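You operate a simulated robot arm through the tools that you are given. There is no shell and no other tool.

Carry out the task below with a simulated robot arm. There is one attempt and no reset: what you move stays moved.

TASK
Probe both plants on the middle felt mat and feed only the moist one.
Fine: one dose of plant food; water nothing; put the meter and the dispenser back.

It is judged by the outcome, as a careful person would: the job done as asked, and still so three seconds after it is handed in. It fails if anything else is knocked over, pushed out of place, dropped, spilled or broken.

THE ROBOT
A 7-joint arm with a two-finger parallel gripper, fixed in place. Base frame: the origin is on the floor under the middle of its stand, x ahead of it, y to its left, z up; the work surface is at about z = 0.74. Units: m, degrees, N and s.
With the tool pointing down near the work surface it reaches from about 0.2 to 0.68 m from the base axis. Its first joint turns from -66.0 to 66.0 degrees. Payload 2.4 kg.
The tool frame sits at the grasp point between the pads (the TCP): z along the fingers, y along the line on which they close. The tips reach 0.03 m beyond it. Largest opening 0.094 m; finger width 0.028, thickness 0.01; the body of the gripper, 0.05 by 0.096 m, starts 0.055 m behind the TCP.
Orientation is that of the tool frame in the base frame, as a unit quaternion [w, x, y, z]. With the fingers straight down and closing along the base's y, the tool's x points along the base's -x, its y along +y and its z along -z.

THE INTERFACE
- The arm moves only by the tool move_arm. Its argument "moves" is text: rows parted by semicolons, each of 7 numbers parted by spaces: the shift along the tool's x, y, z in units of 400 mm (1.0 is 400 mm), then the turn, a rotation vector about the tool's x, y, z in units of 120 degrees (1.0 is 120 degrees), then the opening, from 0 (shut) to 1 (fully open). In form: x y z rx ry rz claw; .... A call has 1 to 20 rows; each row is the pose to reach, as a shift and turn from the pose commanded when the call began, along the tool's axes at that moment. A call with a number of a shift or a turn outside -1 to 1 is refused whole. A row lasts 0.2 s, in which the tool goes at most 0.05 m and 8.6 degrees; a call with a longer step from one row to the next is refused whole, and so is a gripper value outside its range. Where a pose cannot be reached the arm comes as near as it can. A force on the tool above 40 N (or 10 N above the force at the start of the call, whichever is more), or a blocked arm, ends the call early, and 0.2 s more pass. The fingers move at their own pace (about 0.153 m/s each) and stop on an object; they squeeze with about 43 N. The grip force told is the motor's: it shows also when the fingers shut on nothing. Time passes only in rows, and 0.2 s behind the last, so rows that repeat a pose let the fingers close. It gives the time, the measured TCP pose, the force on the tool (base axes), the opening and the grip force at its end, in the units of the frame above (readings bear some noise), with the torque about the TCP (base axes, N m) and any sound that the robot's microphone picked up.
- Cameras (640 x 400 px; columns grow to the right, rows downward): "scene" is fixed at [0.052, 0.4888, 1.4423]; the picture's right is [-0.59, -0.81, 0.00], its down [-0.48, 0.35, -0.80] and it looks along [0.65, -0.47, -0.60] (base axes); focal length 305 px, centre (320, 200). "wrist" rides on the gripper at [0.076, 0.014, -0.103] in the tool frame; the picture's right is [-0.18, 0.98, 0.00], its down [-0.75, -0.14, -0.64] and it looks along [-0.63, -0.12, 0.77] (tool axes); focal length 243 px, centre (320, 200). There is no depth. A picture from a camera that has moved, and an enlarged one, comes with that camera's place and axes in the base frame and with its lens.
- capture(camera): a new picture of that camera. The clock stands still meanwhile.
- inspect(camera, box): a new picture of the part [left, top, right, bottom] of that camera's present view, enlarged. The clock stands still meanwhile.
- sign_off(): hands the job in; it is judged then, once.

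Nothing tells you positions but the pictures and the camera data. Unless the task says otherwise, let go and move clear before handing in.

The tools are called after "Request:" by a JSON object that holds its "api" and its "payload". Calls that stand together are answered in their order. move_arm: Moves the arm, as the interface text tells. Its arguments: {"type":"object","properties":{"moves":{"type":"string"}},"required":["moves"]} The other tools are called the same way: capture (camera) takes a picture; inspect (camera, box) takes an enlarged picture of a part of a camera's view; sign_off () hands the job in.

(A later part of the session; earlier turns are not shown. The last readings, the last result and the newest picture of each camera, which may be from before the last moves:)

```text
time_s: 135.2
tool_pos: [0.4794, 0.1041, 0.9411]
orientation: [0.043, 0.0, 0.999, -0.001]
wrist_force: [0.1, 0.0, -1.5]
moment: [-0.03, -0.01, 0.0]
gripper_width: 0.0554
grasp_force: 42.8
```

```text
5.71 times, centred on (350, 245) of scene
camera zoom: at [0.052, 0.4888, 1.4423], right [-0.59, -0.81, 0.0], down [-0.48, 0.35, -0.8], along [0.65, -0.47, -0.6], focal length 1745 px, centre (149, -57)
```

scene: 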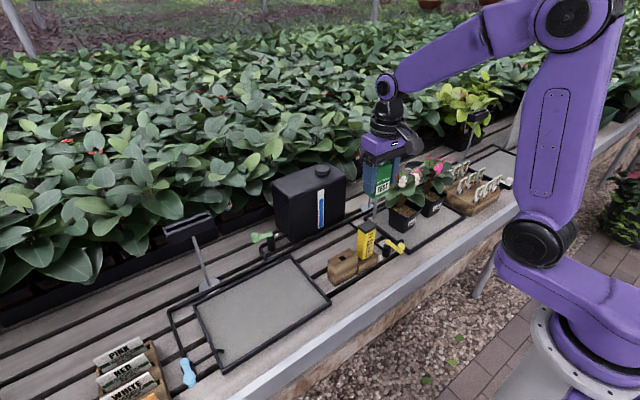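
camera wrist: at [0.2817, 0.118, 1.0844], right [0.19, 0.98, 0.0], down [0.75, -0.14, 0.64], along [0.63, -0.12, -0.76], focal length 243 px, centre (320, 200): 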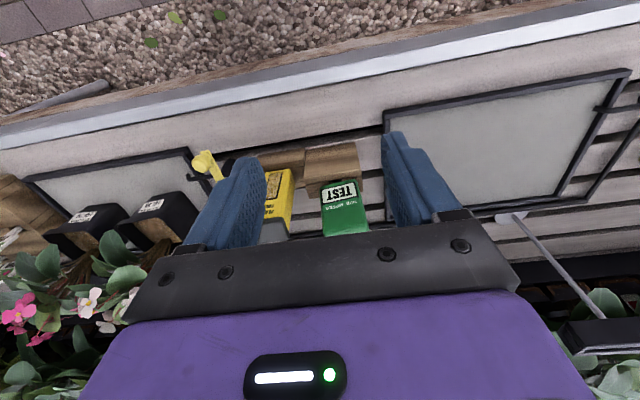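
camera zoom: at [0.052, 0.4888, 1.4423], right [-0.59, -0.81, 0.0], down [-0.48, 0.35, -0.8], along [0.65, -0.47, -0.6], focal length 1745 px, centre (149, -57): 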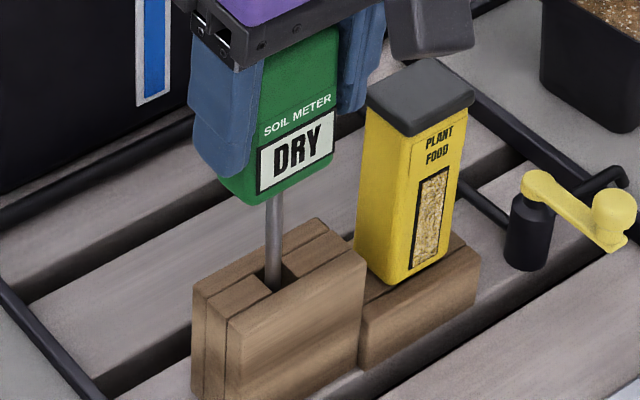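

Prong centred in the slot. I lower on to just above seating.

Request:
{"api": "move_arm", "payload": {"moves": "0.0027 0 0.031 0 0 0 0.4; 0.0054 0 0.062 0 0 0 0.4; 0.008 0 0.093 0 0 0 0.4; 0.0107 0 0.124 0 0 0 0.4; 0.0122 0 0.142 0 0 0 0.4; 0.0129 0 0.15 0 0 0 0.4; 0.0129 0 0.15 0 0 0 0.4"}}

Request:
{"api": "inspect", "payload": {"camera": "wrist", "box": [200, 0, 440, 200]}}

Request:
{"api": "inspect", "payload": {"camera": "scene", "box": [325, 210, 375, 280]}}

```text
time_s: 136.8
tool_pos: [0.4802, 0.1044, 0.8797]
orientation: [0.044, 0.001, 0.999, -0.002]
wrist_force: [0.5, 0.6, -0.4]
moment: [0.01, -0.01, 0.01]
gripper_width: 0.0552
grasp_force: 42.8
```

```text
2.00 times, centred on (320, 100) of wrist
camera zoom: at [0.3953, 0.1196, 0.9752], right [0.18, 0.98, 0.01], down [0.7, -0.14, 0.71], along [0.69, -0.12, -0.71], focal length 485 px, centre (320, 400)
```

zoom: 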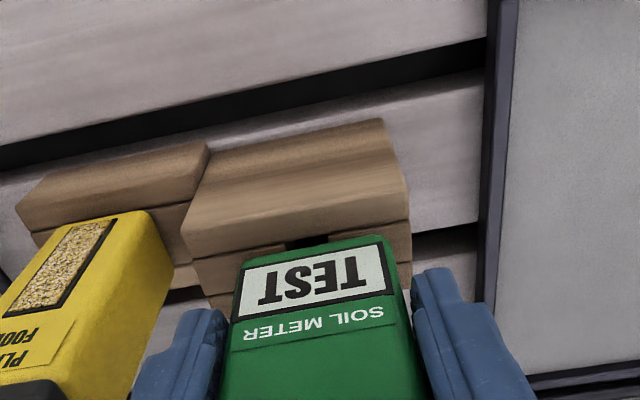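

```text
5.71 times, centred on (350, 245) of scene
camera zoom: at [0.052, 0.4888, 1.4423], right [-0.59, -0.81, 0.0], down [-0.48, 0.35, -0.8], along [0.65, -0.47, -0.6], focal length 1745 px, centre (149, -57)
```

zoom: 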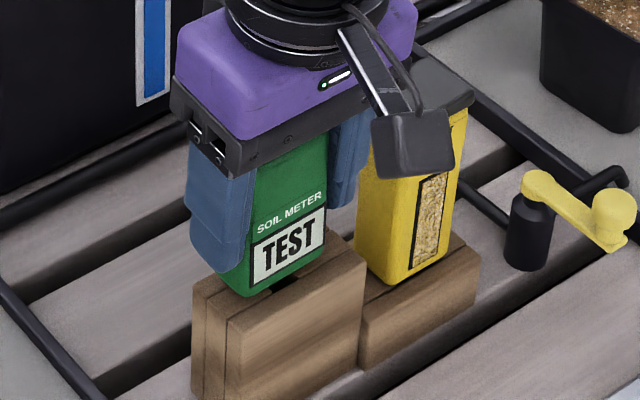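

Back in the holder the display reset to TEST. I lower the last few millimetres until it seats, then release and rise.

Request:
{"api": "move_arm", "payload": {"moves": "0.0003 0 0.004 0 0 0 0.4; 0.0006 0 0.008 0 0 0 0.4; 0.0008 0 0.0105 0 0 0 0.4; 0.0008 0 0.0105 0 0 0 0.4"}}

Request:
{"api": "inspect", "payload": {"camera": "scene", "box": [325, 210, 375, 280]}}

```text
time_s: 137.8
tool_pos: [0.4787, 0.1045, 0.8767]
orientation: [0.044, 0.001, 0.999, -0.002]
wrist_force: [-3.4, -2.2, 20.3]
moment: [-0.2, 0.44, -0.02]
gripper_width: 0.055
grasp_force: 42.6
```

```text
5.71 times, centred on (350, 245) of scene
camera zoom: at [0.0516, 0.4887, 1.4423], right [-0.59, -0.81, 0.0], down [-0.48, 0.35, -0.8], along [0.65, -0.47, -0.6], focal length 1745 px, centre (149, -57)
```

zoom: 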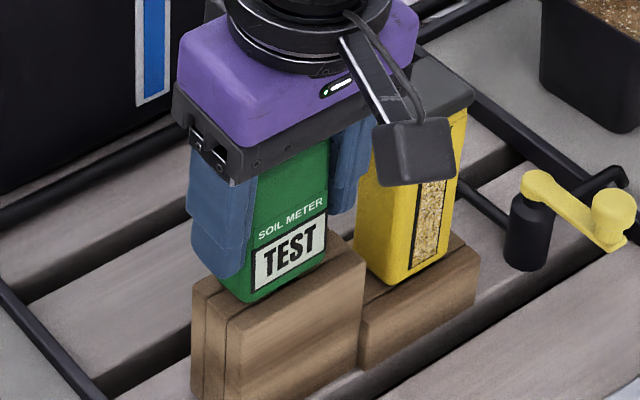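

Seated (prong tip on the bench, as originally). I relieve the pressure, release, and rise clear.

Request:
{"api": "move_arm", "payload": {"moves": "0 0 -0.003 0 0 0 0.4; 0 0 -0.003 0 0 0 0.5; 0 0 -0.003 0 0 0 0.65; 0 0 -0.003 0 0 0 0.75; 0 0 -0.003 0 0 0 0.75; -0.004 0 -0.05 0 0 0 0.75; -0.011 0 -0.13 0 0 0 0.75; -0.018 0 -0.21 0 0 0 0.75; -0.024 0 -0.28 0 0 0 0.75; -0.024 0 -0.28 0 0 0 0.75"}}

Request:
{"api": "inspect", "payload": {"camera": "scene", "box": [320, 200, 390, 290]}}

Request:
{"api": "inspect", "payload": {"camera": "wrist", "box": [180, 20, 440, 200]}}

```text
time_s: 140.0
tool_pos: [0.4802, 0.1048, 0.9897]
orientation: [0.042, 0.0, 0.999, -0.001]
wrist_force: [0.4, 0.1, -1.5]
moment: [0.0, 0.0, 0.02]
gripper_width: 0.0707
grasp_force: 0.0
```

```text
4.44 times, centred on (355, 245) of scene
camera zoom: at [0.052, 0.4888, 1.4423], right [-0.59, -0.81, 0.0], down [-0.48, 0.35, -0.8], along [0.65, -0.47, -0.6], focal length 1357 px, centre (164, 0)
```

zoom: 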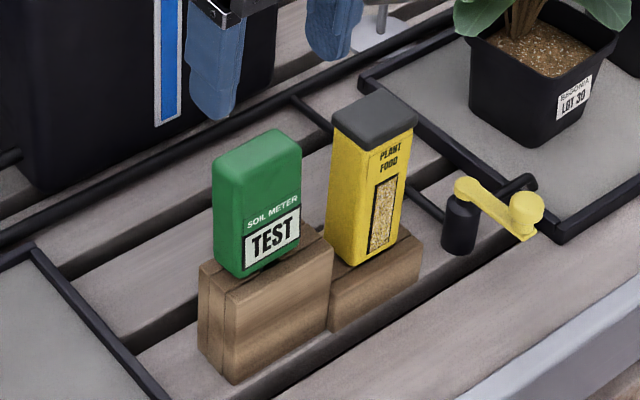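

```text
2.22 times, centred on (310, 110) of wrist
camera zoom: at [0.3948, 0.1192, 1.0852], right [0.18, 0.98, 0.01], down [0.7, -0.14, 0.7], along [0.69, -0.12, -0.71], focal length 539 px, centre (342, 400)
```

zoom: 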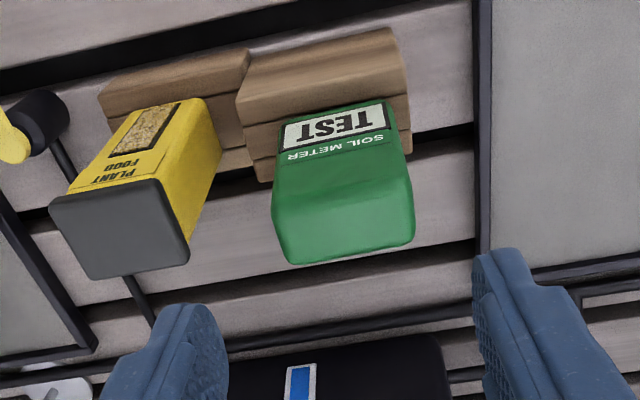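

The meter is back upright in its holder. Now I study the dispenser closely before touching it.

Request:
{"api": "inspect", "payload": {"camera": "scene", "box": [350, 215, 385, 275]}}

Request:
{"api": "inspect", "payload": {"camera": "wrist", "box": [190, 50, 290, 160]}}

```text
6.67 times, centred on (368, 245) of scene
camera zoom: at [0.052, 0.4888, 1.4423], right [-0.59, -0.81, 0.0], down [-0.48, 0.35, -0.8], along [0.65, -0.47, -0.6], focal length 2036 px, centre (3, -100)
```

zoom: 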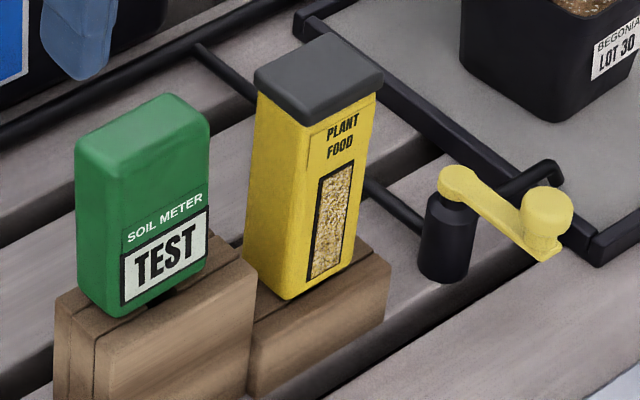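

```text
3.64 times, centred on (240, 105) of wrist
camera zoom: at [0.3948, 0.1192, 1.0852], right [0.18, 0.98, 0.01], down [0.7, -0.14, 0.7], along [0.69, -0.12, -0.71], focal length 882 px, centre (611, 546)
```

zoom: 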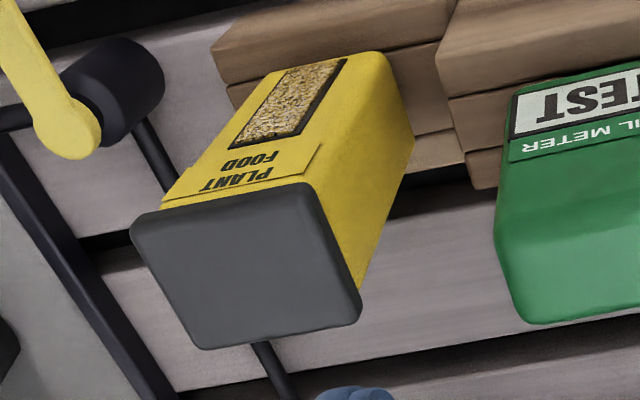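

The dispenser is a yellow box with a plain dark cap and a window; the outlet isn't visible yet. I'll straighten the tool, hover over it and check alignment.

Request:
{"api": "move_arm", "payload": {"moves": "0 -0.07 0 0 0.02 0 0.8; 0 -0.14 0 0 0.041 0 0.8; 0 -0.21 0 0 0.041 0 0.8; 0 -0.21 0 0 0.041 0 0.8; 0 -0.21 0 0 0.041 0 0.8"}}

Request:
{"api": "capture", "payload": {"camera": "wrist"}}

Request:
{"api": "inspect", "payload": {"camera": "wrist", "box": [220, 40, 420, 200]}}

Request:
{"api": "inspect", "payload": {"camera": "scene", "box": [325, 180, 405, 280]}}

```text
time_s: 141.2
tool_pos: [0.48, 0.0207, 0.9895]
orientation: [0.001, 0.001, 1.0, -0.002]
wrist_force: [-0.4, -0.1, -0.2]
moment: [-0.02, 0.0, 0.01]
gripper_width: 0.0752
grasp_force: 0.1
```

```text
taken
camera wrist: at [0.4047, 0.0358, 1.0916], right [0.19, 0.98, 0.0], down [0.75, -0.14, 0.64], along [0.63, -0.12, -0.77], focal length 243 px, centre (320, 200)
```

wrist: 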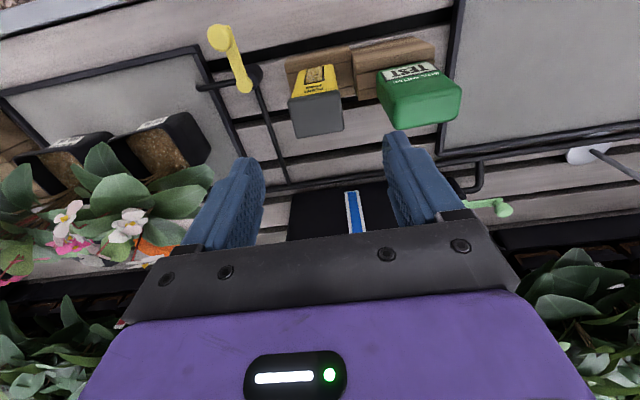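

```text
2.50 times, centred on (320, 120) of wrist
camera zoom: at [0.4047, 0.0358, 1.0916], right [0.19, 0.98, 0.0], down [0.75, -0.14, 0.64], along [0.63, -0.12, -0.77], focal length 606 px, centre (320, 400)
```

zoom: 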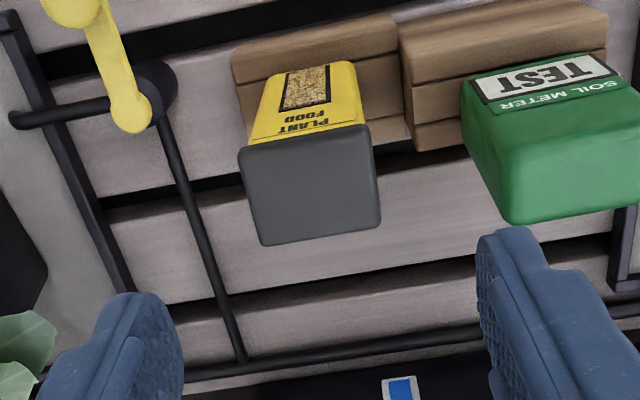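

```text
4.00 times, centred on (365, 230) of scene
camera zoom: at [0.052, 0.4888, 1.4423], right [-0.59, -0.81, 0.0], down [-0.48, 0.35, -0.8], along [0.65, -0.47, -0.6], focal length 1222 px, centre (140, 80)
```

zoom: 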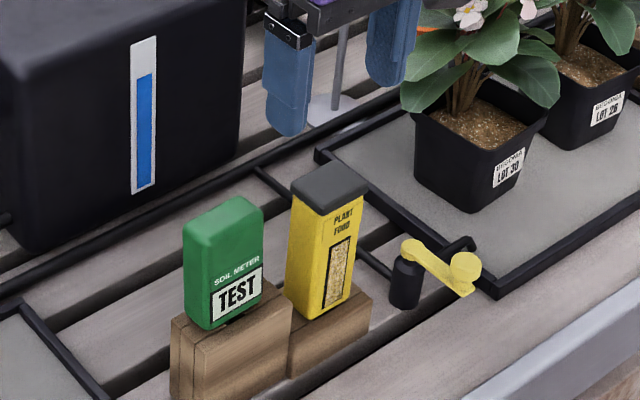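

The cap spans x 0.462–0.494, y −0.002–0.040. I centre on it and descend to grip the body below the cap.

Request:
{"api": "move_arm", "payload": {"moves": "0.004 -0.005 0.08 0 0 0 0.8; 0.004 -0.005 0.16 0 0 0 0.8; 0.004 -0.005 0.24 0 0 0 0.8; 0.004 -0.005 0.31 0 0 0 0.8; 0.004 -0.005 0.345 0 0 0 0.8; 0.004 -0.005 0.345 0 0 0 0.8"}}

Request:
{"api": "inspect", "payload": {"camera": "wrist", "box": [200, 20, 440, 220]}}

Request:
{"api": "inspect", "payload": {"camera": "scene", "box": [325, 200, 405, 280]}}

```text
time_s: 142.6
tool_pos: [0.4785, 0.0194, 0.8515]
orientation: [0.0, 0.001, 1.0, -0.002]
wrist_force: [0.5, 0.0, -0.2]
moment: [-0.01, -0.01, -0.01]
gripper_width: 0.0751
grasp_force: 0.1
```

```text
2.00 times, centred on (320, 120) of wrist
camera zoom: at [0.4022, 0.0339, 0.9534], right [0.19, 0.98, 0.0], down [0.75, -0.14, 0.64], along [0.63, -0.12, -0.77], focal length 485 px, centre (320, 360)
```

zoom: 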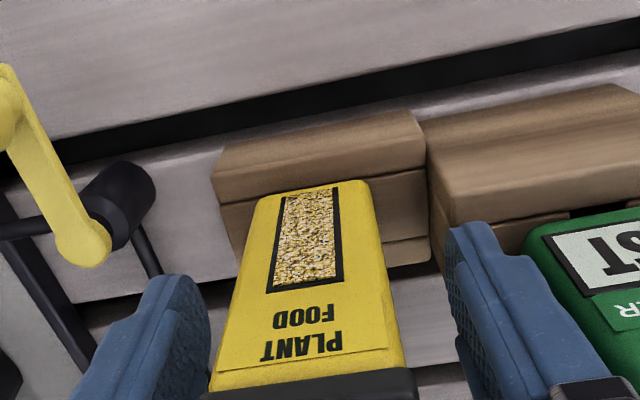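

```text
5.00 times, centred on (365, 240) of scene
camera zoom: at [0.052, 0.4888, 1.4423], right [-0.59, -0.81, 0.0], down [-0.48, 0.35, -0.8], along [0.65, -0.47, -0.6], focal length 1527 px, centre (95, 0)
```

zoom: 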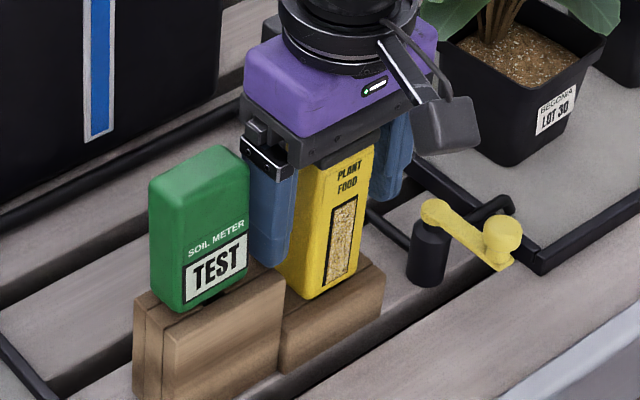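

Well placed between the meter and the dispenser. I close on the dispenser body.

Request:
{"api": "move_arm", "payload": {"moves": "0 0 0 0 0 0 0.6; 0 0 0 0 0 0 0.35; 0 0 0 0 0 0 0.3; 0 0 0 0 0 0 0.3; 0 0 0 0 0 0 0.3"}}

Request:
{"api": "inspect", "payload": {"camera": "wrist", "box": [200, 20, 440, 220]}}

Request:
{"api": "inspect", "payload": {"camera": "scene", "box": [325, 200, 405, 280]}}

```text
time_s: 143.8
tool_pos: [0.4792, 0.0187, 0.8524]
orientation: [0.001, 0.0, 1.0, -0.003]
wrist_force: [0.1, 0.0, -0.1]
moment: [0.04, -0.02, 0.01]
gripper_width: 0.0478
grasp_force: 43.3
```

```text
2.00 times, centred on (320, 120) of wrist
camera zoom: at [0.4021, 0.0339, 0.9537], right [0.19, 0.98, 0.0], down [0.75, -0.14, 0.64], along [0.63, -0.12, -0.77], focal length 485 px, centre (320, 360)
```

zoom: 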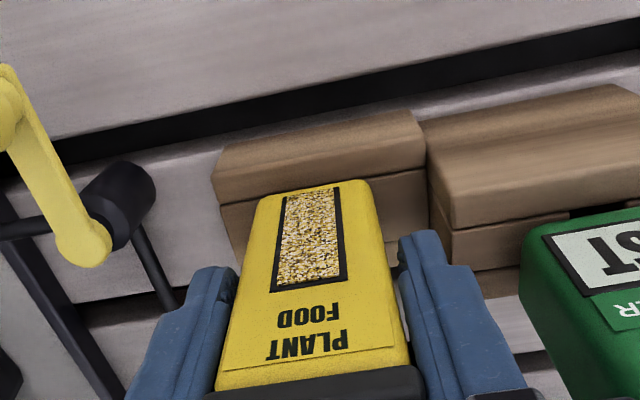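

```text
5.00 times, centred on (365, 240) of scene
camera zoom: at [0.052, 0.4888, 1.4423], right [-0.59, -0.81, 0.0], down [-0.48, 0.35, -0.8], along [0.65, -0.47, -0.6], focal length 1527 px, centre (95, 0)
```

zoom: 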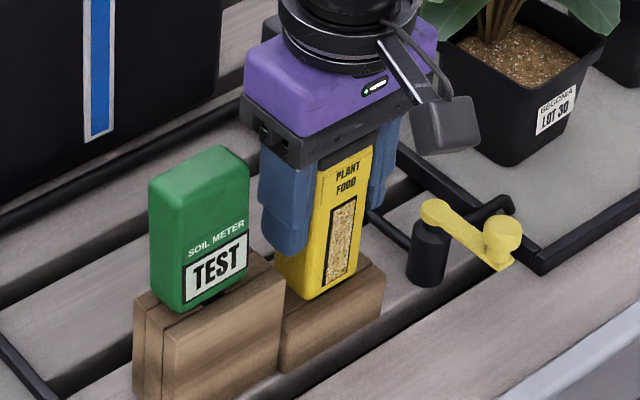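

Gripped with no sound or spill. I lift it straight up to look at its bottom.

Request:
{"api": "move_arm", "payload": {"moves": "0 0 -0.05 0 0 0 0.3; 0 0 -0.13 0 0 0 0.3; 0 0 -0.23 0 0 0 0.3; 0 0 -0.34 0 0 0 0.3; 0 0 -0.45 0 0 0 0.3; 0 0 -0.5 0 0 0 0.3; 0 0 -0.5 0 0 0 0.3"}}

Request:
{"api": "inspect", "payload": {"camera": "scene", "box": [320, 140, 410, 280]}}

Request:
{"api": "inspect", "payload": {"camera": "wrist", "box": [200, 20, 440, 220]}}

```text
time_s: 145.4
tool_pos: [0.4772, 0.0192, 1.0509]
orientation: [0.0, 0.001, 1.0, -0.002]
wrist_force: [-0.1, 1.3, -0.6]
moment: [-0.02, 0.0, -0.01]
gripper_width: 0.048
grasp_force: 42.5
```

```text
2.86 times, centred on (365, 210) of scene
camera zoom: at [0.052, 0.4888, 1.4423], right [-0.59, -0.81, 0.0], down [-0.48, 0.35, -0.8], along [0.65, -0.47, -0.6], focal length 872 px, centre (191, 171)
```

zoom: 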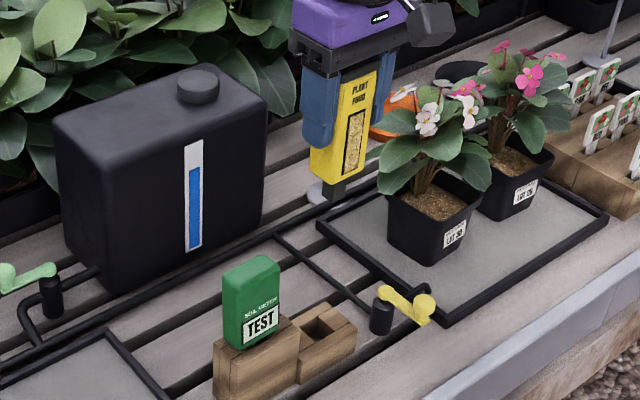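

```text
2.00 times, centred on (320, 120) of wrist
camera zoom: at [0.402, 0.034, 1.1539], right [0.19, 0.98, 0.0], down [0.75, -0.14, 0.64], along [0.63, -0.12, -0.77], focal length 485 px, centre (320, 360)
```

zoom: 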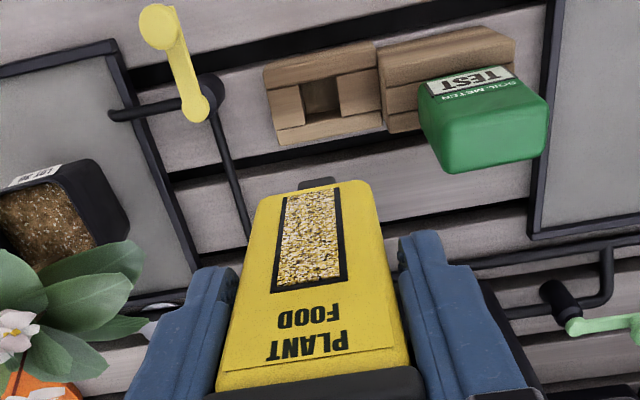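

There's a dark nozzle or plunger under the dispenser. I zoom in on it and on the holder socket.

Request:
{"api": "inspect", "payload": {"camera": "scene", "box": [350, 170, 390, 220]}}

Request:
{"api": "inspect", "payload": {"camera": "wrist", "box": [270, 90, 370, 170]}}

Request:
{"api": "inspect", "payload": {"camera": "scene", "box": [340, 235, 385, 285]}}

```text
8.00 times, centred on (370, 195) of scene
camera zoom: at [0.052, 0.4888, 1.4423], right [-0.59, -0.81, 0.0], down [-0.48, 0.35, -0.8], along [0.65, -0.47, -0.6], focal length 2443 px, centre (-80, 240)
```

zoom: 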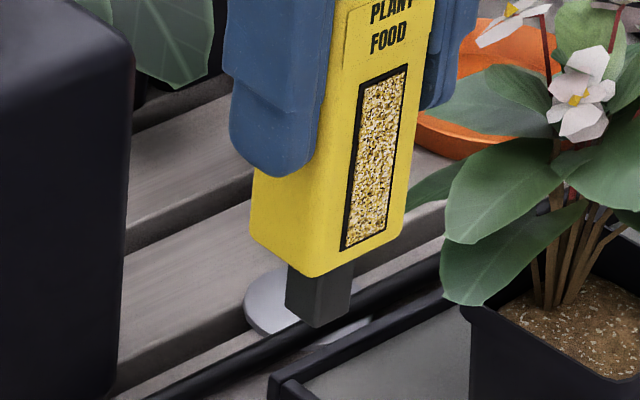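

```text
5.00 times, centred on (320, 130) of wrist
camera zoom: at [0.402, 0.034, 1.1539], right [0.19, 0.98, 0.0], down [0.75, -0.14, 0.64], along [0.63, -0.12, -0.77], focal length 1213 px, centre (320, 550)
```

zoom: 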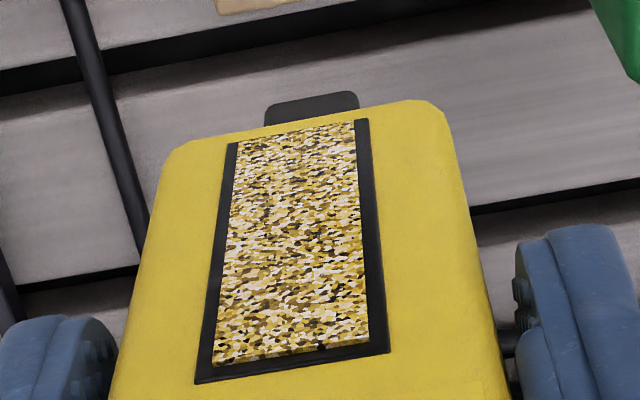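

```text
8.00 times, centred on (362, 260) of scene
camera zoom: at [0.052, 0.4888, 1.4423], right [-0.59, -0.81, 0.0], down [-0.48, 0.35, -0.8], along [0.65, -0.47, -0.6], focal length 2443 px, centre (-20, -280)
```

zoom: 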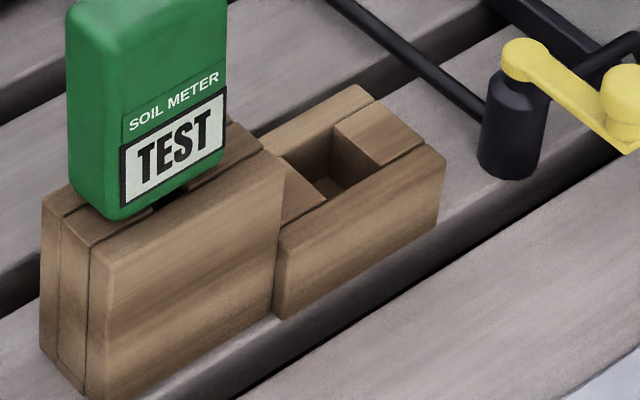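

The dispenser has a square foot nozzle: pressing it on soil should release a dose, and it's shielded in its socket. I carry it upright around to above Lot 30's soil at about (0.517, −0.196).

Request:
{"api": "move_arm", "payload": {"moves": "0.05 -0.05 -0.03 0 0 0 0.3; 0.09 -0.15 -0.03 0 0 0 0.3; 0.09 -0.27 -0.03 0 0 0 0.3; 0.09 -0.39 -0.03 0 0 0 0.3; 0.09 -0.5 -0.03 0 0 0 0.3; 0.05 -0.538 -0.03 0 0 0 0.3; -0.03 -0.538 -0.03 0 0 0 0.3; -0.0995 -0.538 -0.03 0 0 0 0.3; -0.0995 -0.538 -0.03 0 0 0 0.3; -0.0995 -0.538 -0.03 0 0 0 0.3"}}

Request:
{"api": "inspect", "payload": {"camera": "scene", "box": [370, 120, 460, 240]}}

Request:
{"api": "inspect", "payload": {"camera": "wrist", "box": [200, 20, 440, 220]}}

```text
time_s: 147.6
tool_pos: [0.5155, -0.1949, 1.0633]
orientation: [-0.001, 0.001, 1.0, -0.002]
wrist_force: [0.8, 0.1, -1.2]
moment: [0.01, -0.01, -0.01]
gripper_width: 0.0474
grasp_force: 42.7
```

```text
3.33 times, centred on (415, 180) of scene
camera zoom: at [0.052, 0.4888, 1.4423], right [-0.59, -0.81, 0.0], down [-0.48, 0.35, -0.8], along [0.65, -0.47, -0.6], focal length 1018 px, centre (3, 267)
```

zoom: 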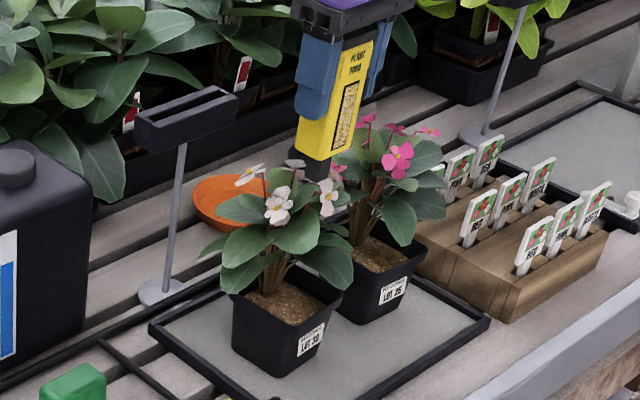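

```text
2.00 times, centred on (320, 120) of wrist
camera zoom: at [0.4394, -0.1802, 1.1658], right [0.19, 0.98, 0.0], down [0.75, -0.14, 0.64], along [0.63, -0.12, -0.77], focal length 485 px, centre (320, 360)
```

zoom: 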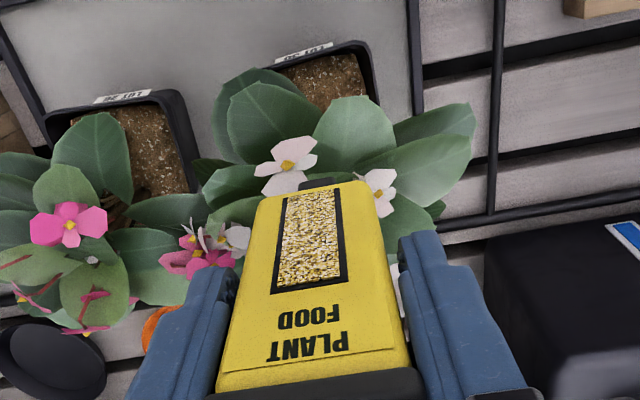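

Over Lot 30. I lower the nozzle to just above the soil.

Request:
{"api": "move_arm", "payload": {"moves": "-0.003 0 0.09 0 0 0 0.3; -0.006 0 0.18 0 0 0 0.3; -0.006 0 0.27 0 0 0 0.3; -0.006 0 0.33 0 0 0 0.3; -0.006 0 0.355 0 0 0 0.3; -0.006 0 0.355 0 0 0 0.3"}}

Request:
{"api": "inspect", "payload": {"camera": "scene", "box": [385, 155, 445, 235]}}

Request:
{"api": "inspect", "payload": {"camera": "wrist", "box": [220, 20, 420, 180]}}

```text
time_s: 149.0
tool_pos: [0.5199, -0.1954, 0.922]
orientation: [0.001, 0.001, 1.0, -0.002]
wrist_force: [0.5, 1.4, -1.1]
moment: [0.0, 0.01, 0.02]
gripper_width: 0.0479
grasp_force: 43.3
```

```text
5.00 times, centred on (415, 195) of scene
camera zoom: at [0.052, 0.4888, 1.4423], right [-0.59, -0.81, 0.0], down [-0.48, 0.35, -0.8], along [0.65, -0.47, -0.6], focal length 1527 px, centre (-155, 225)
```

zoom: 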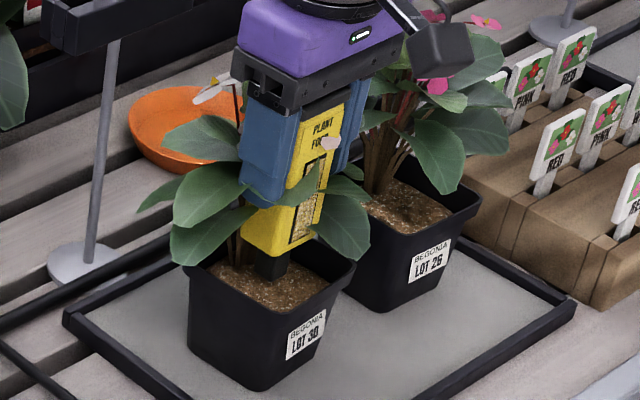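

```text
2.50 times, centred on (320, 100) of wrist
camera zoom: at [0.4435, -0.1809, 1.0244], right [0.19, 0.98, 0.0], down [0.75, -0.14, 0.64], along [0.63, -0.12, -0.77], focal length 606 px, centre (320, 450)
```

zoom: 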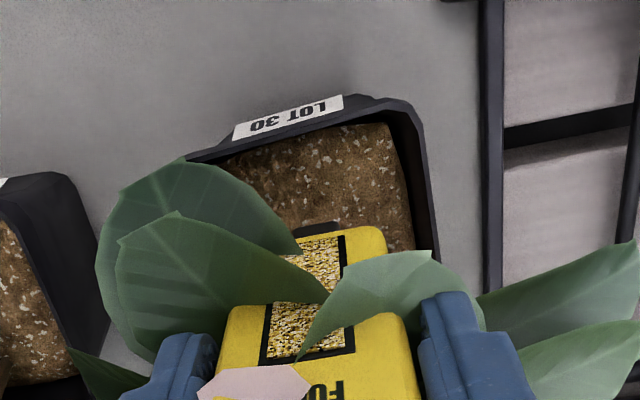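

No contact yet. I lower to just about touching and check for force.

Request:
{"api": "move_arm", "payload": {"moves": "0 0 0.015 0 0 0 0.3; 0 0 0.028 0 0 0 0.3; 0 0 0.038 0 0 0 0.3; 0 0 0.038 0 0 0 0.3"}}

Request:
{"api": "inspect", "payload": {"camera": "scene", "box": [390, 180, 430, 230]}}

```text
time_s: 150.0
tool_pos: [0.5227, -0.1973, 0.9098]
orientation: [0.005, 0.001, 1.0, -0.003]
wrist_force: [-3.9, 0.3, 38.9]
moment: [0.07, 0.11, -0.01]
gripper_width: 0.048
grasp_force: 42.8
```

```text
8.00 times, centred on (410, 205) of scene
camera zoom: at [0.0512, 0.489, 1.4422], right [-0.59, -0.81, 0.0], down [-0.48, 0.35, -0.8], along [0.65, -0.47, -0.6], focal length 2443 px, centre (-400, 160)
```

zoom: 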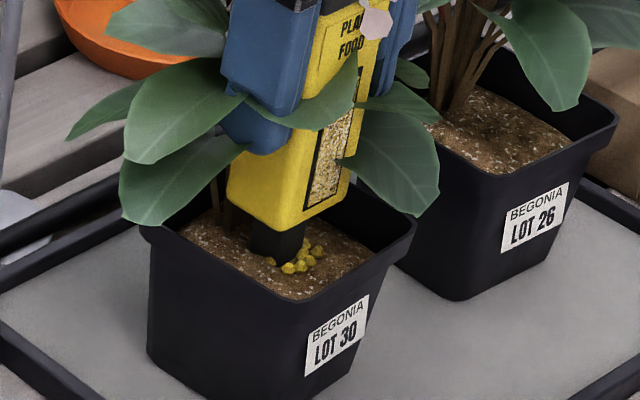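

A dose of yellow granules has dropped onto Lot 30's soil around the nozzle. I lift straight up at once.

Request:
{"api": "move_arm", "payload": {"moves": "0 0 -0.04 0 0 0 0.3; 0 0 -0.12 0 0 0 0.3; 0 0 -0.22 0 0 0 0.3; 0 0 -0.32 0 0 0 0.3; 0 0 -0.4 0 0 0 0.3; 0 0 -0.4 0 0 0 0.3"}}

Request:
{"api": "inspect", "payload": {"camera": "scene", "box": [380, 160, 450, 240]}}

Request:
{"api": "inspect", "payload": {"camera": "wrist", "box": [200, 20, 440, 220]}}

```text
time_s: 151.4
tool_pos: [0.5185, -0.1957, 1.0679]
orientation: [0.0, 0.001, 1.0, -0.002]
wrist_force: [-0.3, 0.2, -2.0]
moment: [0.0, -0.04, 0.0]
gripper_width: 0.0478
grasp_force: 43.0
```

```text
5.00 times, centred on (415, 200) of scene
camera zoom: at [0.052, 0.4888, 1.4423], right [-0.59, -0.81, 0.0], down [-0.48, 0.35, -0.8], along [0.65, -0.47, -0.6], focal length 1527 px, centre (-155, 200)
```

zoom: 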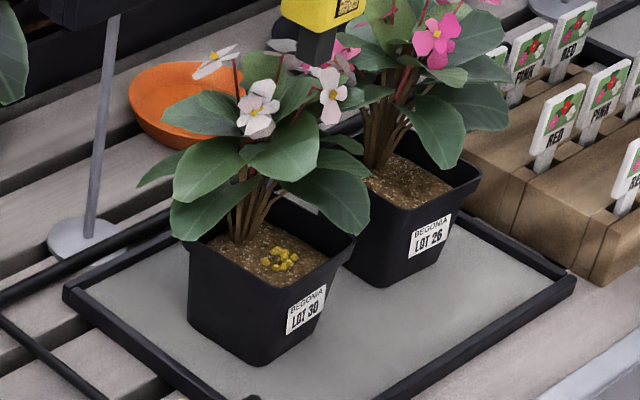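

```text
2.00 times, centred on (320, 120) of wrist
camera zoom: at [0.4422, -0.1794, 1.1702], right [0.19, 0.98, 0.0], down [0.75, -0.14, 0.64], along [0.63, -0.12, -0.77], focal length 485 px, centre (320, 360)
```

zoom: 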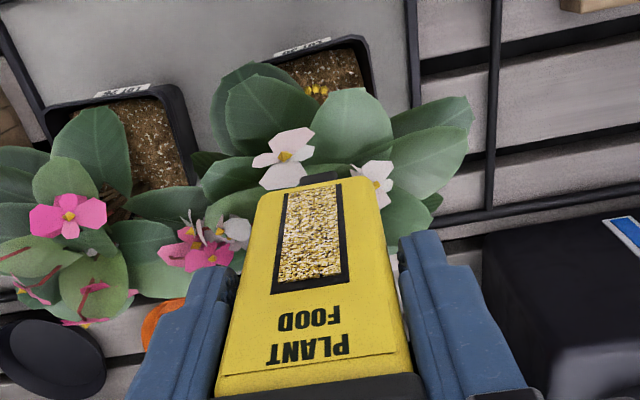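

Exactly one dose lies in Lot 30's pot. I carry the dispenser back and hover above its socket, retracing the commanded path.

Request:
{"api": "move_arm", "payload": {"moves": "0.08 0.02 0 0 0 0 0.3; 0.17 0.08 0 0 0 0 0.3; 0.2 0.19 0 0 0 0 0.3; 0.2 0.31 0 0 0 0 0.3; 0.2 0.43 0 0 0 0 0.3; 0.18 0.52 0 0 0 0 0.3; 0.1055 0.538 0 0 0 0 0.3; 0.1055 0.538 0.1 0 0 0 0.3; 0.1055 0.538 0.2 0 0 0 0.3; 0.1055 0.538 0.27 0 0 0 0.3; 0.1055 0.538 0.27 0 0 0 0.3; 0.1055 0.538 0.27 0 0 0 0.3"}}

Request:
{"api": "inspect", "payload": {"camera": "scene", "box": [330, 190, 400, 280]}}

Request:
{"api": "inspect", "payload": {"camera": "wrist", "box": [230, 20, 410, 160]}}

```text
time_s: 154.0
tool_pos: [0.4769, 0.019, 0.9575]
orientation: [0.001, 0.001, 1.0, -0.001]
wrist_force: [-0.1, 0.0, -2.3]
moment: [0.02, -0.02, 0.0]
gripper_width: 0.0477
grasp_force: 43.1
```

```text
4.44 times, centred on (365, 235) of scene
camera zoom: at [0.052, 0.4888, 1.4423], right [-0.59, -0.81, 0.0], down [-0.48, 0.35, -0.8], along [0.65, -0.47, -0.6], focal length 1357 px, centre (120, 44)
```

zoom: 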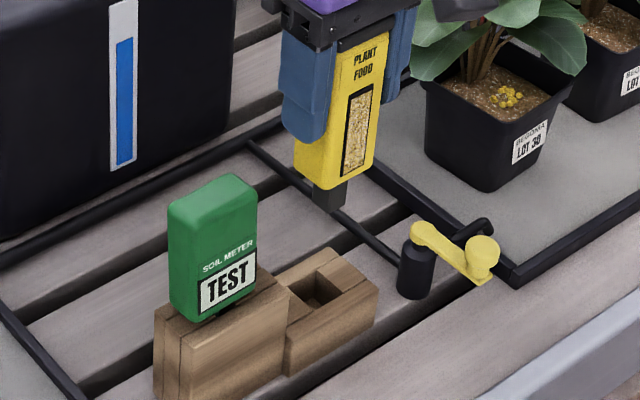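

```text
2.86 times, centred on (320, 90) of wrist
camera zoom: at [0.4011, 0.0331, 1.0596], right [0.19, 0.98, 0.0], down [0.75, -0.14, 0.64], along [0.63, -0.12, -0.77], focal length 693 px, centre (320, 514)
```

zoom: 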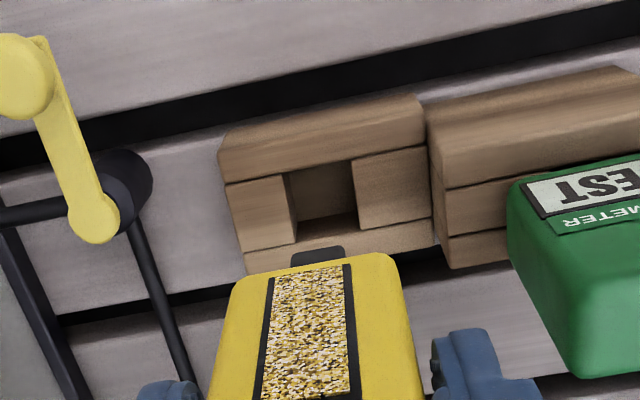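

Alignment with the socket looks good, with several millimetres of slack. I lower to just above the holder and re-check.

Request:
{"api": "move_arm", "payload": {"moves": "-0.0025 0.001 0.05 0 0 0 0.3; -0.0025 0.001 0.1 0 0 0 0.3; -0.0025 0.001 0.14 0 0 0 0.3; -0.0025 0.001 0.14 0 0 0 0.3; -0.0025 0.001 0.14 0 0 0 0.3"}}

Request:
{"api": "inspect", "payload": {"camera": "scene", "box": [340, 210, 390, 280]}}

Request:
{"api": "inspect", "payload": {"camera": "wrist", "box": [240, 20, 400, 140]}}

```text
time_s: 155.2
tool_pos: [0.4784, 0.0198, 0.9007]
orientation: [0.0, 0.001, 1.0, 0.0]
wrist_force: [0.1, 0.2, -2.1]
moment: [0.01, -0.01, -0.01]
gripper_width: 0.0479
grasp_force: 43.4
```

```text
5.71 times, centred on (365, 245) of scene
camera zoom: at [0.052, 0.4888, 1.4423], right [-0.59, -0.81, 0.0], down [-0.48, 0.35, -0.8], along [0.65, -0.47, -0.6], focal length 1745 px, centre (63, -57)
```

zoom: 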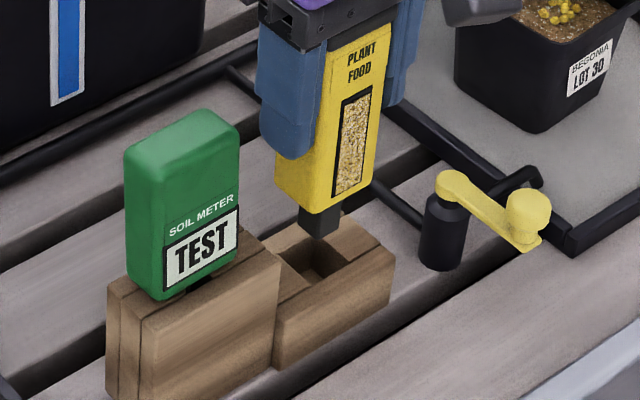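

```text
3.33 times, centred on (320, 80) of wrist
camera zoom: at [0.4028, 0.0336, 1.0038], right [0.19, 0.98, 0.0], down [0.75, -0.14, 0.64], along [0.63, -0.12, -0.77], focal length 809 px, centre (320, 600)
```

zoom: 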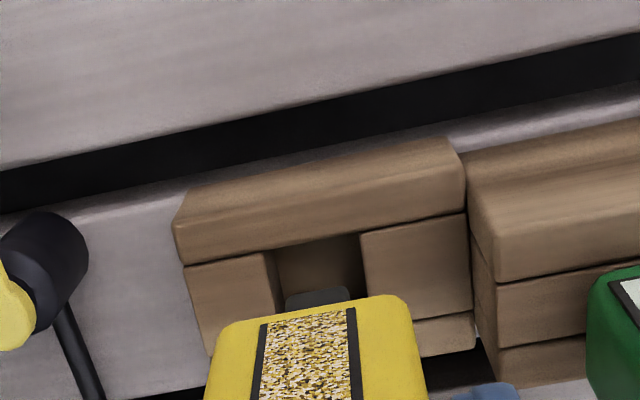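

The nozzle is centred over the socket. I lower it in slowly.

Request:
{"api": "move_arm", "payload": {"moves": "0 0 0.012 0 0 0 0.3; 0 0 0.024 0 0 0 0.3; 0 0 0.036 0 0 0 0.3; 0 0 0.048 0 0 0 0.3; 0 0 0.06 0 0 0 0.3; 0 0 0.06 0 0 0 0.3"}}

Request:
{"api": "inspect", "payload": {"camera": "scene", "box": [340, 210, 390, 280]}}

Request:
{"api": "inspect", "payload": {"camera": "wrist", "box": [240, 20, 400, 140]}}

```text
time_s: 156.6
tool_pos: [0.4781, 0.0189, 0.8775]
orientation: [0.0, 0.001, 1.0, -0.002]
wrist_force: [0.5, -0.4, -1.3]
moment: [-0.03, -0.03, 0.0]
gripper_width: 0.0475
grasp_force: 42.8
```

```text
5.71 times, centred on (365, 245) of scene
camera zoom: at [0.052, 0.4888, 1.4423], right [-0.59, -0.81, 0.0], down [-0.48, 0.35, -0.8], along [0.65, -0.47, -0.6], focal length 1745 px, centre (63, -57)
```

zoom: 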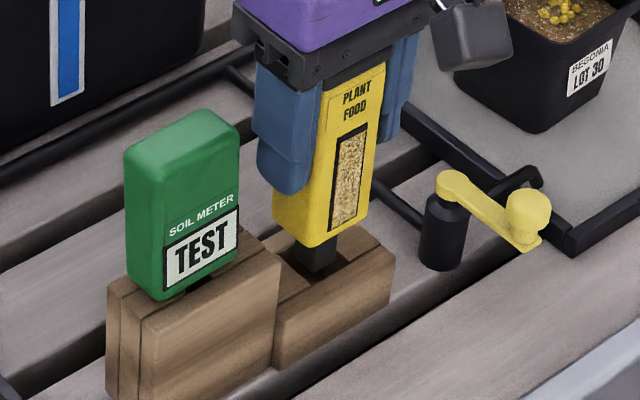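

```text
3.33 times, centred on (320, 80) of wrist
camera zoom: at [0.4027, 0.0334, 0.9802], right [0.19, 0.98, 0.0], down [0.75, -0.14, 0.64], along [0.63, -0.12, -0.77], focal length 809 px, centre (320, 600)
```

zoom: 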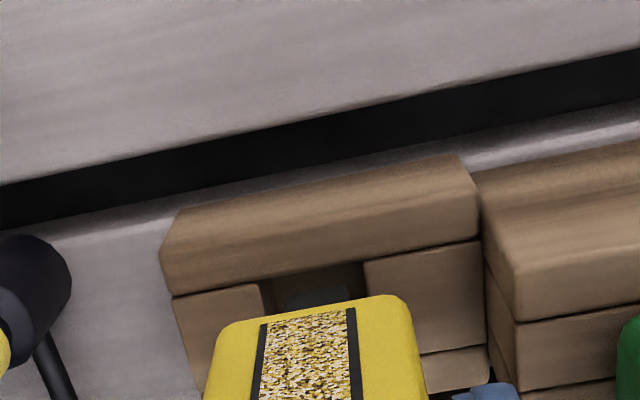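

The nozzle is inside the socket with no force. I lower to the seat.

Request:
{"api": "move_arm", "payload": {"moves": "0 0 0.014 0 0 0 0.3; 0 0 0.028 0 0 0 0.3; 0 0 0.042 0 0 0 0.3; 0 0 0.054 0 0 0 0.3; 0 0 0.062 0 0 0 0.3; 0 0 0.062 0 0 0 0.3"}}

Request:
{"api": "inspect", "payload": {"camera": "scene", "box": [340, 210, 390, 280]}}

Request:
{"api": "inspect", "payload": {"camera": "wrist", "box": [200, 20, 440, 220]}}

```text
time_s: 158.0
tool_pos: [0.4791, 0.0183, 0.8532]
orientation: [0.0, 0.001, 1.0, -0.002]
wrist_force: [0.4, 0.2, -1.2]
moment: [-0.01, 0.0, -0.03]
gripper_width: 0.0482
grasp_force: 43.3
```

```text
5.71 times, centred on (365, 245) of scene
camera zoom: at [0.052, 0.4888, 1.4423], right [-0.59, -0.81, 0.0], down [-0.48, 0.35, -0.8], along [0.65, -0.47, -0.6], focal length 1745 px, centre (63, -57)
```

zoom: 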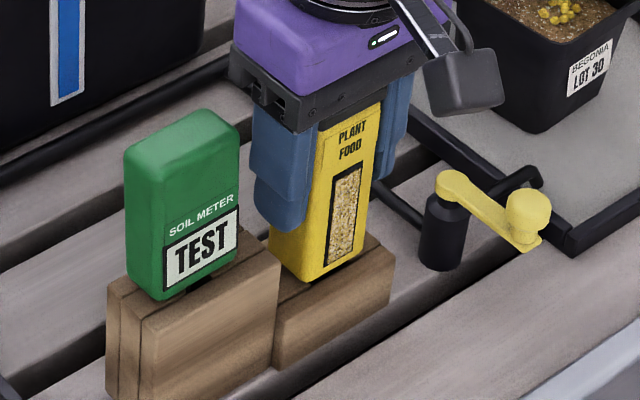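

```text
2.00 times, centred on (320, 120) of wrist
camera zoom: at [0.4027, 0.033, 0.9551], right [0.19, 0.98, 0.0], down [0.75, -0.14, 0.64], along [0.63, -0.12, -0.77], focal length 485 px, centre (320, 360)
```

zoom: 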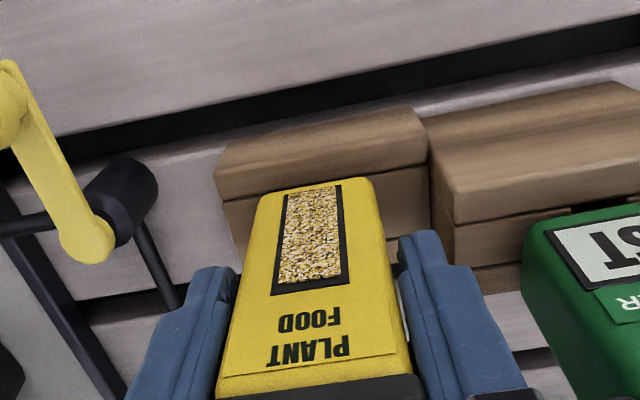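

The dispenser sits as it did originally. I lower the last millimetre, release and rise straight up.

Request:
{"api": "move_arm", "payload": {"moves": "0 0 0.003 0 0 0 0.3; 0 0 0.003 0 0 0 0.3; 0 0 0.003 0 0 0 0.55; 0 0 0.003 0 0 0 0.8; 0 0 0.003 0 0 0 0.8; 0 0 -0.06 0 0 0 0.8; 0 0 -0.15 0 0 0 0.8; 0 0 -0.25 0 0 0 0.8; 0 0 -0.36 0 0 0 0.8; 0 0 -0.45 0 0 0 0.8; 0 0 -0.45 0 0 0 0.8"}}

Request:
{"api": "inspect", "payload": {"camera": "scene", "box": [320, 200, 400, 290]}}

Request:
{"api": "inspect", "payload": {"camera": "scene", "box": [380, 160, 450, 240]}}

Request:
{"api": "capture", "payload": {"camera": "wrist"}}

```text
time_s: 160.4
tool_pos: [0.4806, 0.0172, 1.0349]
orientation: [0.0, 0.001, 1.0, -0.002]
wrist_force: [-0.1, -0.8, -0.2]
moment: [-0.04, -0.01, 0.01]
gripper_width: 0.0753
grasp_force: 0.0
```

```text
4.44 times, centred on (360, 245) of scene
camera zoom: at [0.0519, 0.4888, 1.4423], right [-0.59, -0.81, 0.0], down [-0.48, 0.35, -0.8], along [0.65, -0.47, -0.6], focal length 1357 px, centre (142, 0)
```

zoom: 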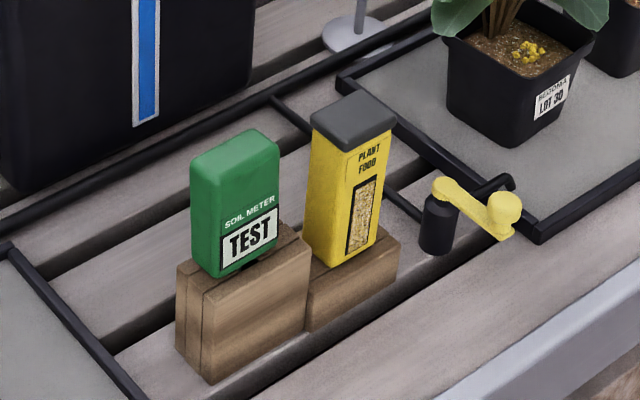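

```text
5.00 times, centred on (415, 200) of scene
camera zoom: at [0.0519, 0.4888, 1.4423], right [-0.59, -0.81, 0.0], down [-0.48, 0.35, -0.8], along [0.65, -0.47, -0.6], focal length 1527 px, centre (-155, 200)
```

zoom: 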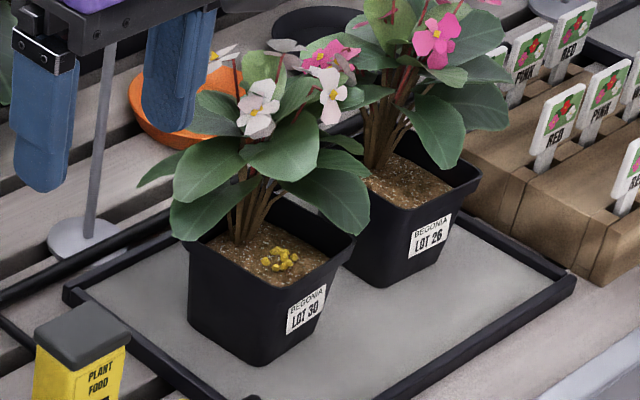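

```text
taken
camera wrist: at [0.4052, 0.0317, 1.1378], right [0.19, 0.98, 0.0], down [0.75, -0.14, 0.64], along [0.63, -0.12, -0.77], focal length 243 px, centre (320, 200)
```

wrist: 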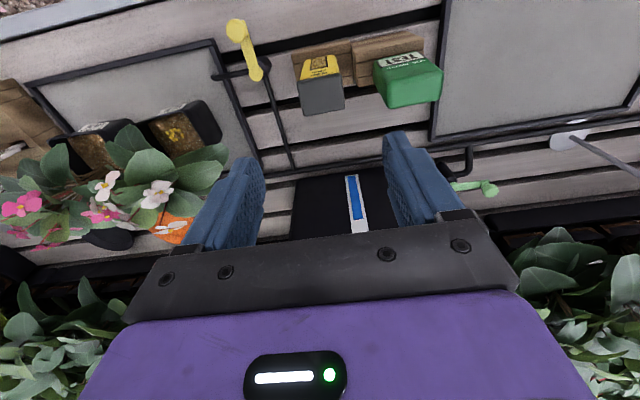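

Both tools are back. I move the arm clear up and back, then compare the scene with the start.

Request:
{"api": "move_arm", "payload": {"moves": "0.06 0 -0.1 0 0 0 0.8; 0.12 -0.03 -0.2 0 0 0 0.9; 0.18 -0.08 -0.28 0 0 0 1; 0.24 -0.16 -0.34 0 0 0 1; 0.28 -0.25 -0.4 0 0 0 1; 0.28 -0.34 -0.44 0 0 0 1; 0.28 -0.43 -0.44 0 0 0 1; 0.28 -0.43 -0.44 0 0 0 1"}}

Request:
{"api": "capture", "payload": {"camera": "scene"}}

Request:
{"api": "inspect", "payload": {"camera": "scene", "box": [310, 210, 430, 290]}}

Request:
{"api": "inspect", "payload": {"camera": "scene", "box": [320, 140, 480, 240]}}

Request:
{"api": "capture", "payload": {"camera": "wrist"}}

```text
time_s: 162.2
tool_pos: [0.3661, -0.152, 1.2102]
orientation: [0.0, 0.0, 1.0, -0.002]
wrist_force: [0.5, 0.0, 0.1]
moment: [0.02, 0.01, -0.01]
gripper_width: 0.094
grasp_force: 0.0
```

```text
taken
```

scene: 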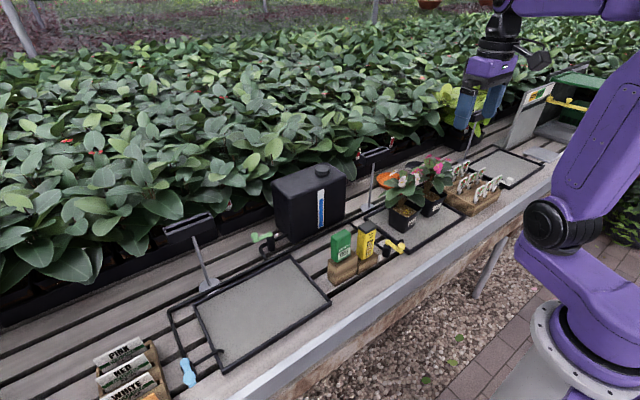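

```text
5.00 times, centred on (370, 250) of scene
camera zoom: at [0.052, 0.4888, 1.4423], right [-0.59, -0.81, 0.0], down [-0.48, 0.35, -0.8], along [0.65, -0.47, -0.6], focal length 1527 px, centre (70, -50)
```

zoom: 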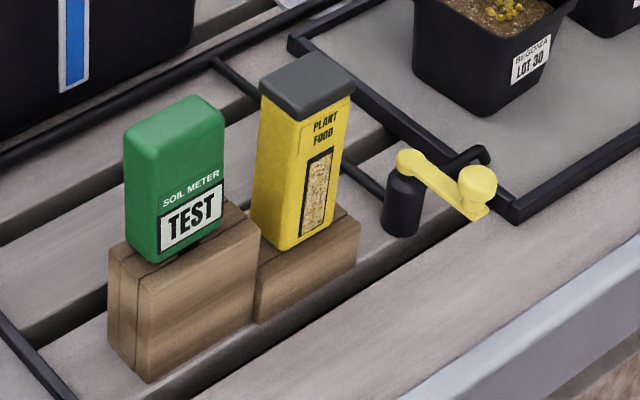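

```text
4.00 times, centred on (400, 190) of scene
camera zoom: at [0.052, 0.4888, 1.4423], right [-0.59, -0.81, 0.0], down [-0.48, 0.35, -0.8], along [0.65, -0.47, -0.6], focal length 1222 px, centre (0, 240)
```

zoom: 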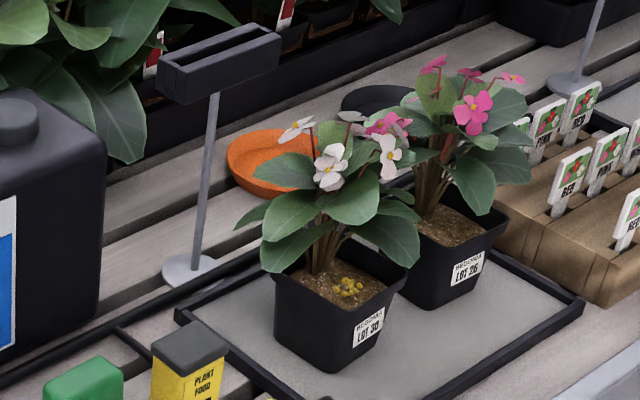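

```text
taken
camera wrist: at [0.2897, -0.1371, 1.313], right [0.18, 0.98, 0.0], down [0.75, -0.14, 0.64], along [0.63, -0.12, -0.77], focal length 243 px, centre (320, 200)
```

wrist: 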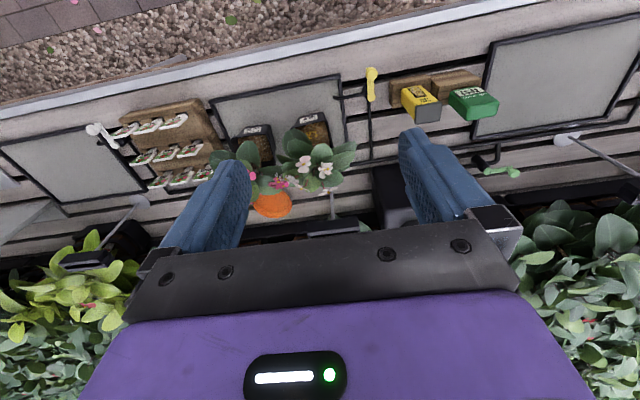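

The pots, valves and dispenser match the start. I compare the meter's seat closely with its original view.

Request:
{"api": "inspect", "payload": {"camera": "scene", "box": [325, 220, 385, 290]}}

Request:
{"api": "inspect", "payload": {"camera": "wrist", "box": [360, 60, 520, 160]}}

Request:
{"api": "inspect", "payload": {"camera": "scene", "box": [390, 195, 430, 225]}}

```text
5.71 times, centred on (355, 255) of scene
camera zoom: at [0.052, 0.4888, 1.4423], right [-0.59, -0.81, 0.0], down [-0.48, 0.35, -0.8], along [0.65, -0.47, -0.6], focal length 1745 px, centre (120, -114)
```

zoom: 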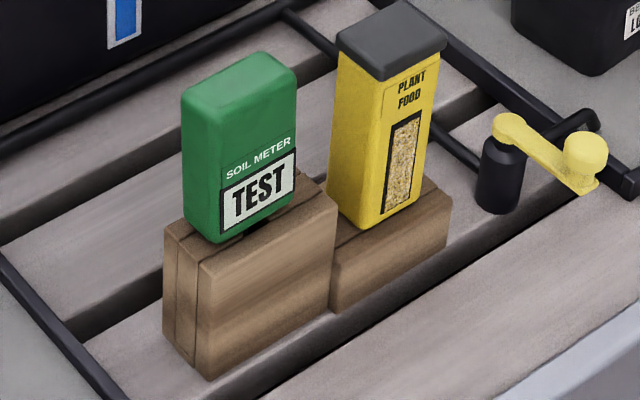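

```text
4.00 times, centred on (440, 110) of wrist
camera zoom: at [0.2897, -0.1371, 1.313], right [0.18, 0.98, 0.0], down [0.75, -0.14, 0.64], along [0.63, -0.12, -0.77], focal length 970 px, centre (-160, 560)
```

zoom: 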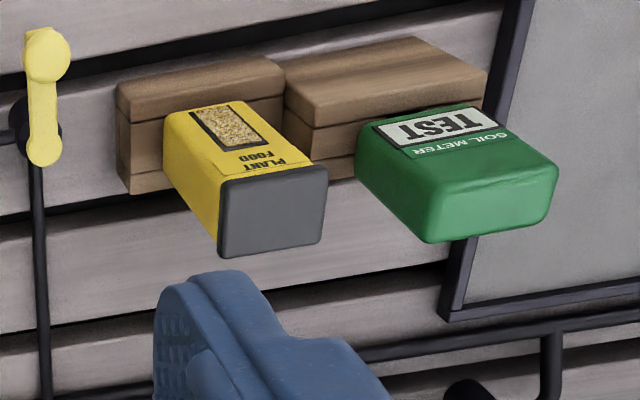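

```text
13.33 times, centred on (410, 210) of scene
camera zoom: at [0.052, 0.4888, 1.4423], right [-0.59, -0.81, 0.0], down [-0.48, 0.35, -0.8], along [0.65, -0.47, -0.6], focal length 4072 px, centre (-880, 67)
```

zoom: 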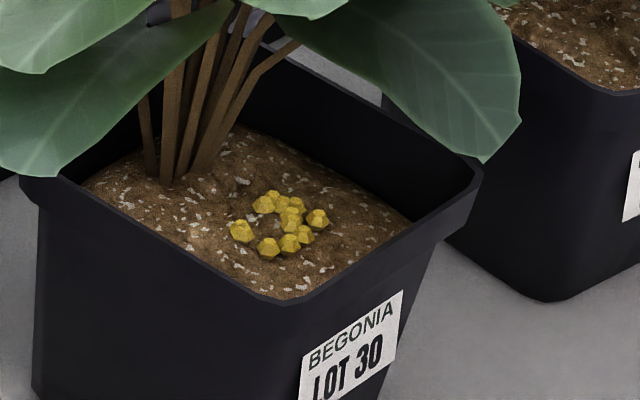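

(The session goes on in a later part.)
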